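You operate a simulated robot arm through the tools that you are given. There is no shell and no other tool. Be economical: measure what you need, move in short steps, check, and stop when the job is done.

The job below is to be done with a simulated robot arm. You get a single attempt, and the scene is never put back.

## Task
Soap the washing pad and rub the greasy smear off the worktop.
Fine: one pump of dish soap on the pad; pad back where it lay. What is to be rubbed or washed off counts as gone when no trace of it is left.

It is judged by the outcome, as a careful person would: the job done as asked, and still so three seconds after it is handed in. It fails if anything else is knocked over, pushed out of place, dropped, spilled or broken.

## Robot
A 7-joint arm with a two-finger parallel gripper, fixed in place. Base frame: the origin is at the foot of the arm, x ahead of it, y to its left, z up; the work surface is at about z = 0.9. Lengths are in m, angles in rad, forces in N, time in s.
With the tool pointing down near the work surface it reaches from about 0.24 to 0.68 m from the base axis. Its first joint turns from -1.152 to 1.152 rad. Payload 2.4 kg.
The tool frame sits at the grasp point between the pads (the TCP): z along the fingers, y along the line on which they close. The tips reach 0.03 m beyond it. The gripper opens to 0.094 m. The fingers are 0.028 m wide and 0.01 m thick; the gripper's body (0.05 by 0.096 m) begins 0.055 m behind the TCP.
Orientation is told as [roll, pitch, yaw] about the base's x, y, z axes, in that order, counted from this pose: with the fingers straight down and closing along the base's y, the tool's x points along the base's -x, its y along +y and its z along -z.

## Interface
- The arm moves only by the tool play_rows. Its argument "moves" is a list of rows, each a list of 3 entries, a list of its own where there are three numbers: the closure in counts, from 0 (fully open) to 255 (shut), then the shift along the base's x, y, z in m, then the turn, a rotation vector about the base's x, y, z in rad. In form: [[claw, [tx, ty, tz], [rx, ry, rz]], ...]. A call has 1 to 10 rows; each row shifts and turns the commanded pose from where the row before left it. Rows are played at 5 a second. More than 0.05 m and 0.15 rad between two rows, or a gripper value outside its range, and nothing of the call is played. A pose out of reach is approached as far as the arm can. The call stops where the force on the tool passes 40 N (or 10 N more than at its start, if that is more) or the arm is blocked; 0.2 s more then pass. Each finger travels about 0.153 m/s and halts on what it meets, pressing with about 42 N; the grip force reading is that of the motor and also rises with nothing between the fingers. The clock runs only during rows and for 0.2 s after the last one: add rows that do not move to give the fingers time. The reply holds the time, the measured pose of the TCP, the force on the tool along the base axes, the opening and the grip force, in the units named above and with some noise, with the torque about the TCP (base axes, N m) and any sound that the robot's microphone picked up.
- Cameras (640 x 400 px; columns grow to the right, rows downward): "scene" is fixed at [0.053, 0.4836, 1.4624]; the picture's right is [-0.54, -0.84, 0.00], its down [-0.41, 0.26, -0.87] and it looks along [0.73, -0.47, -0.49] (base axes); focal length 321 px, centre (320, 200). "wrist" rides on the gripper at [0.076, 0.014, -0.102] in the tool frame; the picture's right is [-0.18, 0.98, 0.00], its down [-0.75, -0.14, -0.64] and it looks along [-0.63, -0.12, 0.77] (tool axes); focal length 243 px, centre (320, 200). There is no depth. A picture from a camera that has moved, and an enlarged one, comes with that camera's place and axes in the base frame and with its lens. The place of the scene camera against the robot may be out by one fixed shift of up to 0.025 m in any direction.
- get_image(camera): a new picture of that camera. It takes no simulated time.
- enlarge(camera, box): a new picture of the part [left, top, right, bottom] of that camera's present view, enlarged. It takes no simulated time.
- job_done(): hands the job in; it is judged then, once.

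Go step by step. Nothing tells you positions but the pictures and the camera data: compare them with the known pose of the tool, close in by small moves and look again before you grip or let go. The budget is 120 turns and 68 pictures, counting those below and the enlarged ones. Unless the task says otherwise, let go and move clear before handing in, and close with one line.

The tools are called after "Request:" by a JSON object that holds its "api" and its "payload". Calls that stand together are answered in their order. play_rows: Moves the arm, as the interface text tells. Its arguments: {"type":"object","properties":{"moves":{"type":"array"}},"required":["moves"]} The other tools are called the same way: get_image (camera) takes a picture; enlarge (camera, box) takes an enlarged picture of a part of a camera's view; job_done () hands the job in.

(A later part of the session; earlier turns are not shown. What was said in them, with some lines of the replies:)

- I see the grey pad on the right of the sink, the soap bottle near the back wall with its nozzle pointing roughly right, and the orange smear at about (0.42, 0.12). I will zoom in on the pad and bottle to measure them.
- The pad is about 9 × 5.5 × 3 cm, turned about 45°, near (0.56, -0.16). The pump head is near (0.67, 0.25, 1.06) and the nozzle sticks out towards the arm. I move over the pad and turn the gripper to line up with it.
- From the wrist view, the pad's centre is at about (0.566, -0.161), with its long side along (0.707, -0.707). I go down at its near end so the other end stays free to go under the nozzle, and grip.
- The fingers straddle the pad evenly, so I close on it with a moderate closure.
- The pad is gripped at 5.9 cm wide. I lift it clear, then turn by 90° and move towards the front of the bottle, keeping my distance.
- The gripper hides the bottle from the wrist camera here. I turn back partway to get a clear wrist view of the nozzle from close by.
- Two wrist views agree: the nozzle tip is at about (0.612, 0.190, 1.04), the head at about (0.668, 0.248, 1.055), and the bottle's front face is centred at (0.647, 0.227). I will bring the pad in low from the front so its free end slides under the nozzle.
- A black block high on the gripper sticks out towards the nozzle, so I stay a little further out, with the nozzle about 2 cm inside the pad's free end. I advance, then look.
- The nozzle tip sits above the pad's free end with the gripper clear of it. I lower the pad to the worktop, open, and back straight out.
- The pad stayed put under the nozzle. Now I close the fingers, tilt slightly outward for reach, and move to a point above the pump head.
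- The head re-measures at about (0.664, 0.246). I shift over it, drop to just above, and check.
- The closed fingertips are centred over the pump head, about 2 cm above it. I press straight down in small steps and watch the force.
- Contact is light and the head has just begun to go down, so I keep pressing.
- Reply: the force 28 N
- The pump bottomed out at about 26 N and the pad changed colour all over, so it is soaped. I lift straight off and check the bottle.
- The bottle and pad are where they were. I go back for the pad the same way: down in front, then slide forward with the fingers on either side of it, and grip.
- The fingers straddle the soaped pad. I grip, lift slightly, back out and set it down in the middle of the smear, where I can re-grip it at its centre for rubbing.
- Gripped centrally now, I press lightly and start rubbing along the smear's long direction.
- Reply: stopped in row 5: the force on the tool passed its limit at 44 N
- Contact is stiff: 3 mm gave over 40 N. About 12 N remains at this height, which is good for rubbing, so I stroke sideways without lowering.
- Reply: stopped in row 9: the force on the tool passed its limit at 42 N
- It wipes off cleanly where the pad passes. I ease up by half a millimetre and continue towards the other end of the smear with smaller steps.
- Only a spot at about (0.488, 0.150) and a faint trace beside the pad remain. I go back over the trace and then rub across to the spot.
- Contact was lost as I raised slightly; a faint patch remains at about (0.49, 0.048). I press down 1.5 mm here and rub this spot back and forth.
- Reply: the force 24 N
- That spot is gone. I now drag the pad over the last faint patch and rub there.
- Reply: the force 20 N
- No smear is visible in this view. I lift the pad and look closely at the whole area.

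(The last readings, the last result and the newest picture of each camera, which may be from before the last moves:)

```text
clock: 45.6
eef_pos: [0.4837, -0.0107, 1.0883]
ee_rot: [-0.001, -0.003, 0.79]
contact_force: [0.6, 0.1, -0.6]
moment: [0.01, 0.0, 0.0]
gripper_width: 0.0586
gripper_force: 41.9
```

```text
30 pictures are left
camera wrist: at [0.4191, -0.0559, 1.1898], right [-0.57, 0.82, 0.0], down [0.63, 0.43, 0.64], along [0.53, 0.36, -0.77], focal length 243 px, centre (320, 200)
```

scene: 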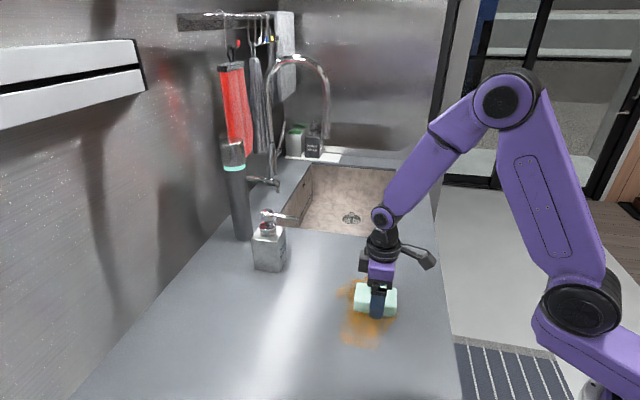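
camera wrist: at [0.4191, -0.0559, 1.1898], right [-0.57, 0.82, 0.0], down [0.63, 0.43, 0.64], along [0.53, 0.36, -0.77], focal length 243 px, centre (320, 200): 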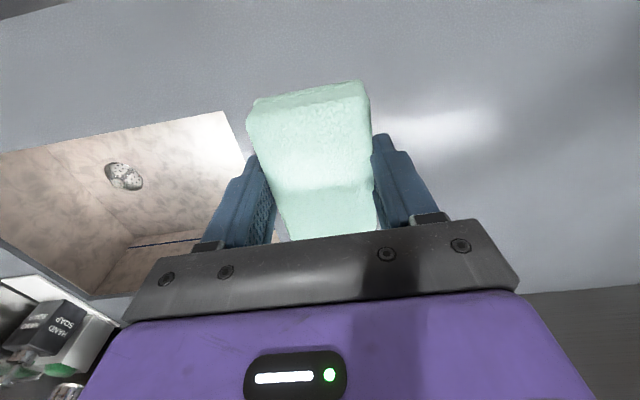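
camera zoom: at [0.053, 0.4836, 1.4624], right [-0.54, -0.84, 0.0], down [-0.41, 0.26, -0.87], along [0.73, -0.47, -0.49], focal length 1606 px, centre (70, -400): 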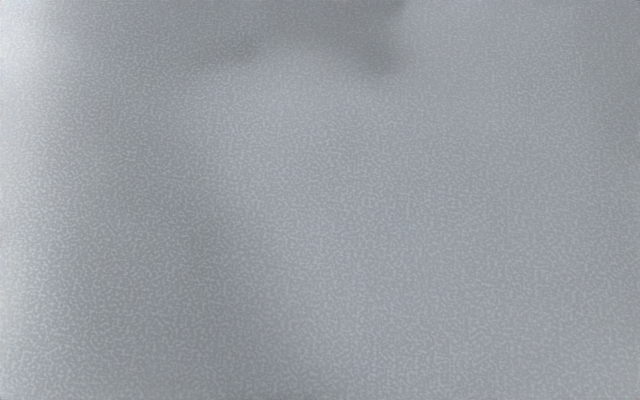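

The worktop looks clean. I turn the pad back and move over its original place at (0.566, -0.161), then recheck the cleaned area with the arm's shadow gone.

Request:
{"api": "play_rows", "payload": {"moves": [[145, [0.008, -0.015, 0], [0, 0, -0.143]], [145, [0.008, -0.015, 0], [0, 0, -0.143]], [145, [0.008, -0.015, 0], [0, 0, -0.143]], [145, [0.008, -0.015, 0], [0, 0, -0.143]], [145, [0.008, -0.015, 0], [0, 0, -0.143]], [145, [0.008, -0.015, 0], [0, 0, -0.143]], [145, [0.008, -0.015, 0], [0, 0, -0.143]], [145, [0.008, -0.015, 0], [0, 0, -0.143]], [145, [0.008, -0.015, 0], [0, 0, -0.143]], [145, [0.008, -0.015, 0], [0, 0, -0.143]]]}}

Request:
{"api": "play_rows", "payload": {"moves": [[145, [0.0, 0.0, 0], [0, 0, -0.141]], [145, [0.0, 0.0, 0], [0, 0, 0]], [145, [0.0, 0.0, 0], [0, 0, 0]]]}}

Request:
{"api": "enlarge", "payload": {"camera": "scene", "box": [310, 230, 430, 310]}}

Request:
{"api": "get_image", "payload": {"camera": "scene"}}

Request:
{"api": "get_image", "payload": {"camera": "wrist"}}

```text
clock: 47.8
eef_pos: [0.5654, -0.1623, 1.088]
ee_rot: [-0.002, -0.001, -0.646]
contact_force: [0.2, -0.3, -0.7]
moment: [0.02, 0.03, 0.03]
gripper_width: 0.0587
gripper_force: 41.7
```

```text
clock: 48.6
eef_pos: [0.565, -0.1609, 1.0867]
ee_rot: [-0.002, -0.002, -0.782]
contact_force: [0.3, 0.9, -0.1]
moment: [0.0, -0.02, 0.01]
gripper_width: 0.0585
gripper_force: 42.3
```

```text
5.00 times, centred on (370, 270) of scene
camera zoom: at [0.053, 0.4836, 1.4624], right [-0.54, -0.84, 0.0], down [-0.41, 0.26, -0.87], along [0.73, -0.47, -0.49], focal length 1606 px, centre (70, -150)
```

zoom: 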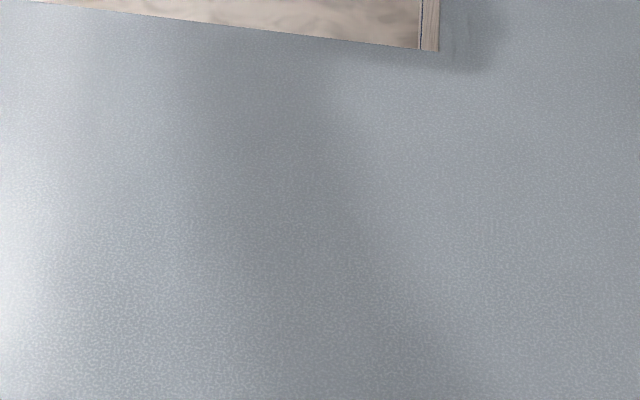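

```text
28 pictures are left
```

scene: 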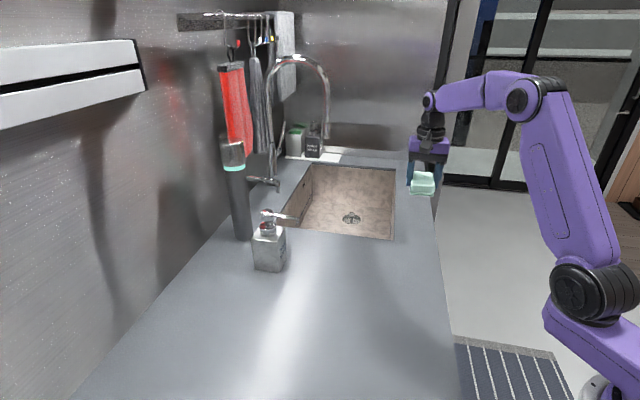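

```text
27 pictures are left
camera wrist: at [0.5194, -0.0981, 1.1888], right [0.82, 0.57, 0.0], down [0.43, -0.63, 0.64], along [0.36, -0.53, -0.77], focal length 243 px, centre (320, 200)
```

wrist: 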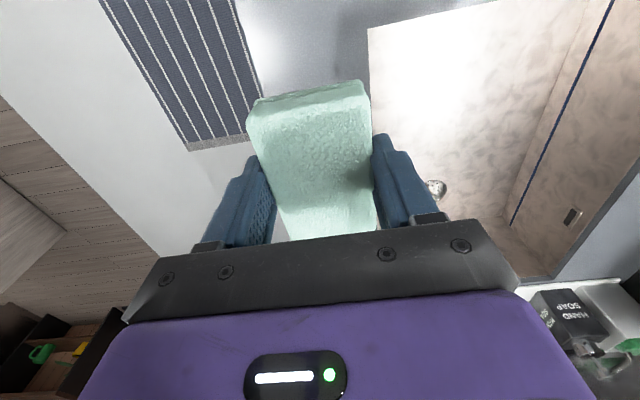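

The worktop is clean with no trace showing. I lower the pad onto its original spot.

Request:
{"api": "play_rows", "payload": {"moves": [[145, [0.001, 0, -0.045], [0, 0, 0]], [145, [0, 0, -0.045], [0, 0, 0]], [145, [0, 0, -0.04], [0, 0, 0]], [145, [0, 0, -0.013], [0, 0, 0]], [145, [0, 0, -0.0045], [0, 0, 0]], [145, [0, 0, 0], [0, 0, 0]]]}}

Request:
{"api": "enlarge", "payload": {"camera": "scene", "box": [380, 190, 460, 260]}}

```text
clock: 50.0
eef_pos: [0.5664, -0.1607, 0.9379]
ee_rot: [-0.002, -0.002, -0.783]
contact_force: [-0.5, 0.0, -0.2]
moment: [0.0, 0.0, -0.06]
gripper_width: 0.0584
gripper_force: 41.4
```

```text
5.71 times, centred on (420, 225) of scene
camera zoom: at [0.053, 0.4836, 1.4624], right [-0.54, -0.84, 0.0], down [-0.41, 0.26, -0.87], along [0.73, -0.47, -0.49], focal length 1835 px, centre (-251, 57)
```

zoom: 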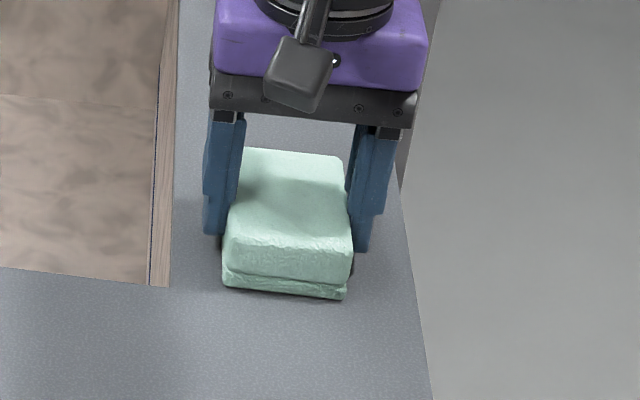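

The pad's corners match the first picture to within 1–2 mm. I settle it down, open and rise clear.

Request:
{"api": "play_rows", "payload": {"moves": [[145, [0, 0, -0.001], [0, 0, 0]], [145, [0, 0, 0], [0, 0, 0]], [110, [0, 0, 0], [0, 0, 0]], [60, [0, 0, 0], [0, 0, 0]], [0, [0, 0, 0], [0, 0, 0]], [0, [0, 0, 0], [0, 0, 0]], [0, [0, 0, 0.04], [0, 0, 0]], [0, [0, 0, 0.045], [0, 0, 0]], [0, [0, 0, 0.05], [0, 0, 0]], [0, [-0.03, 0, 0.03], [0, 0, 0]]]}}

Request:
{"api": "enlarge", "payload": {"camera": "scene", "box": [380, 190, 460, 260]}}

Request:
{"api": "get_image", "payload": {"camera": "scene"}}

Request:
{"api": "enlarge", "payload": {"camera": "scene", "box": [220, 190, 340, 290]}}

```text
clock: 52.2
eef_pos: [0.5341, -0.1614, 1.1043]
ee_rot: [-0.002, -0.001, -0.783]
contact_force: [0.2, 0.2, 0.9]
moment: [-0.03, -0.02, 0.02]
gripper_width: 0.094
gripper_force: 0.0
```

```text
5.71 times, centred on (420, 225) of scene
camera zoom: at [0.053, 0.4836, 1.4624], right [-0.54, -0.84, 0.0], down [-0.41, 0.26, -0.87], along [0.73, -0.47, -0.49], focal length 1835 px, centre (-251, 57)
```

zoom: 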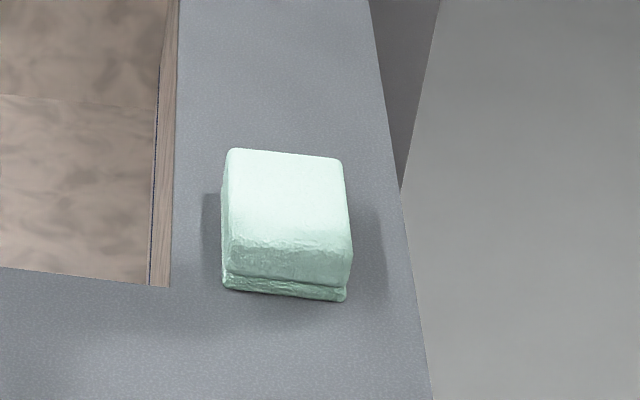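

```text
24 pictures are left
```

scene: 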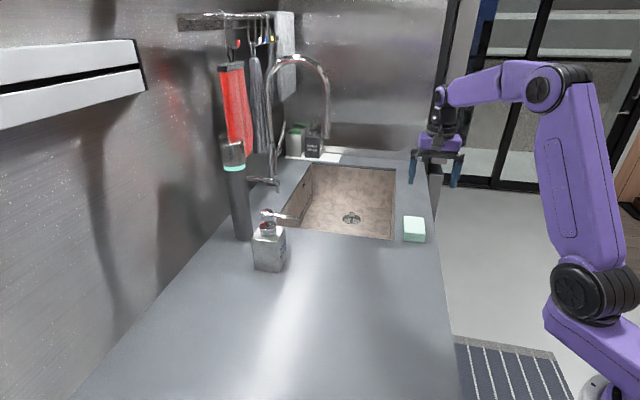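

```text
4.00 times, centred on (280, 240) of scene
camera zoom: at [0.053, 0.4836, 1.4624], right [-0.54, -0.84, 0.0], down [-0.41, 0.26, -0.87], along [0.73, -0.47, -0.49], focal length 1285 px, centre (480, 40)
```

zoom: 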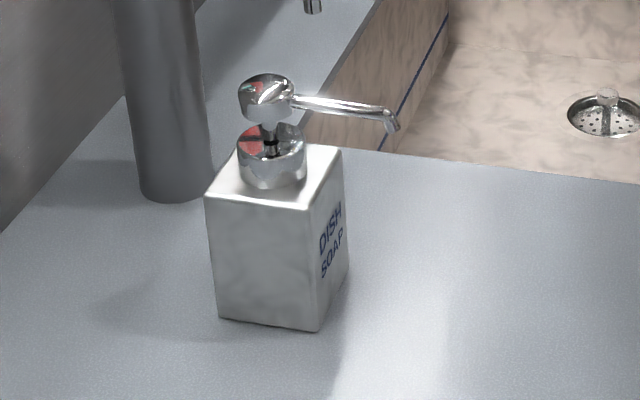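

The pad and bottle are exactly as at the start and the smear looks gone. As a last check I view the cleaned area close up with the wrist camera.

Request:
{"api": "play_rows", "payload": {"moves": [[0, [0, 0.03, 0.03], [0, 0, 0.1]], [0, [0, 0.04, 0.02], [0, 0, 0.1]], [0, [0, 0.04, 0.02], [0, 0, 0.1]], [0, [0, 0.04, 0], [0, 0, 0.1]], [0, [0, 0.04, 0], [0, 0, 0.1]], [0, [0, 0.03, 0], [0, 0, 0.1]], [0, [0, 0, 0], [0, 0, 0]]]}}

Request:
{"api": "get_image", "payload": {"camera": "wrist"}}

```text
clock: 53.8
eef_pos: [0.5354, 0.0581, 1.1728]
ee_rot: [-0.003, 0.0, -0.18]
contact_force: [1.6, -0.1, -0.1]
moment: [0.03, 0.03, 0.01]
gripper_width: 0.0939
gripper_force: 0.0
```

```text
22 pictures are left
camera wrist: at [0.4607, 0.0864, 1.2747], right [0.36, 0.93, 0.0], down [0.71, -0.27, 0.64], along [0.6, -0.23, -0.77], focal length 243 px, centre (320, 200)
```

wrist: 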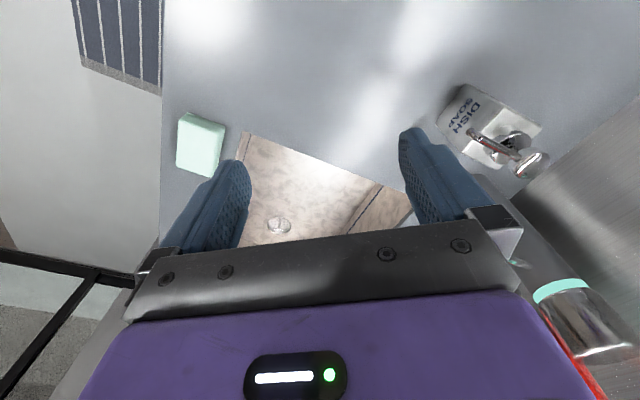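

This part is clean; the near half is out of view, so I move back a little to see it.

Request:
{"api": "play_rows", "payload": {"moves": [[0, [-0.045, 0.01, 0.02], [0, 0, 0]], [0, [-0.045, 0.01, 0.02], [0, 0, 0]], [0, [-0.045, 0.01, 0.01], [0, 0, 0]], [0, [-0.03, 0, 0], [0, 0, 0]], [0, [0, 0, 0], [0, 0, 0]]]}}

Request:
{"api": "enlarge", "payload": {"camera": "wrist", "box": [180, 0, 500, 200]}}

Request:
{"api": "enlarge", "payload": {"camera": "scene", "box": [300, 240, 440, 370]}}

```text
refused: row 1 steps farther than a row can; nothing moved
```

```text
2.00 times, centred on (340, 100) of wrist
camera zoom: at [0.4607, 0.0864, 1.2747], right [0.36, 0.93, 0.0], down [0.71, -0.27, 0.64], along [0.6, -0.23, -0.77], focal length 485 px, centre (280, 400)
```

zoom: 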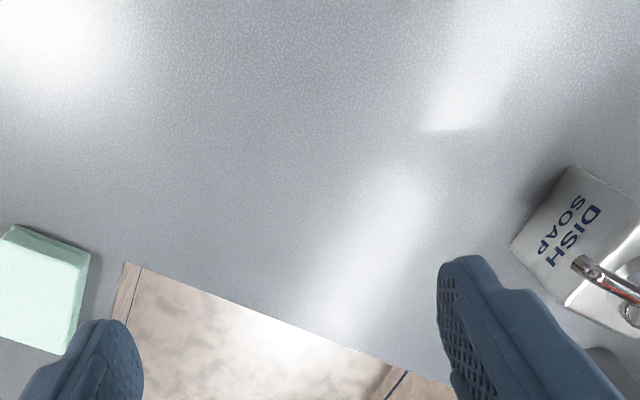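

```text
3.08 times, centred on (370, 305) of scene
camera zoom: at [0.053, 0.4836, 1.4624], right [-0.54, -0.84, 0.0], down [-0.41, 0.26, -0.87], along [0.73, -0.47, -0.49], focal length 988 px, centre (166, -123)
```

zoom: 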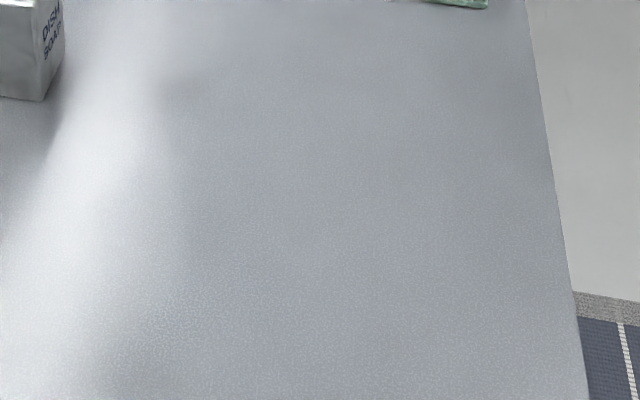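

The surface looks clean without the shadow, but I see a very slight tint near the two last spots. I enlarge those to be sure.

Request:
{"api": "enlarge", "payload": {"camera": "scene", "box": [320, 240, 400, 290]}}

Request:
{"api": "enlarge", "payload": {"camera": "wrist", "box": [260, 0, 420, 100]}}

```text
8.00 times, centred on (360, 265) of scene
camera zoom: at [0.053, 0.4836, 1.4624], right [-0.54, -0.84, 0.0], down [-0.41, 0.26, -0.87], along [0.73, -0.47, -0.49], focal length 2569 px, centre (0, -320)
```

zoom: 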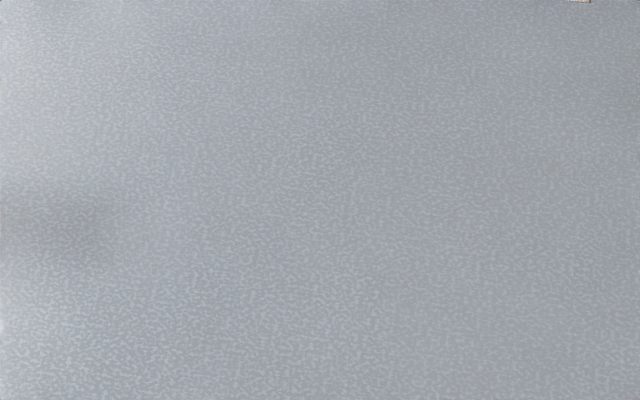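

```text
4.00 times, centred on (340, 50) of wrist
camera zoom: at [0.4607, 0.0864, 1.2747], right [0.36, 0.93, 0.0], down [0.71, -0.27, 0.64], along [0.6, -0.23, -0.77], focal length 970 px, centre (240, 800)
```

zoom: 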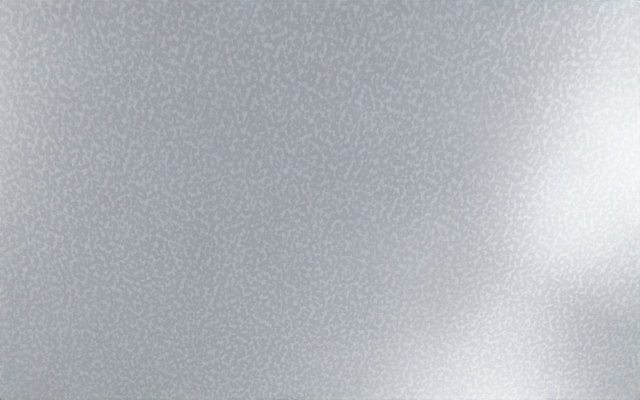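

The surface shows no orange trace; the grey patch is only a gap in the light's reflection. The pad is back, the bottle untouched and the gripper is open and clear, so I hand in.

Request:
{"api": "job_done", "payload": {}}

```text
The job is handed in.
```

The pad got one pump of dish soap, the greasy smear is rubbed off with no trace left in the close-up pictures, and the pad is back within about 2 mm of where it lay.
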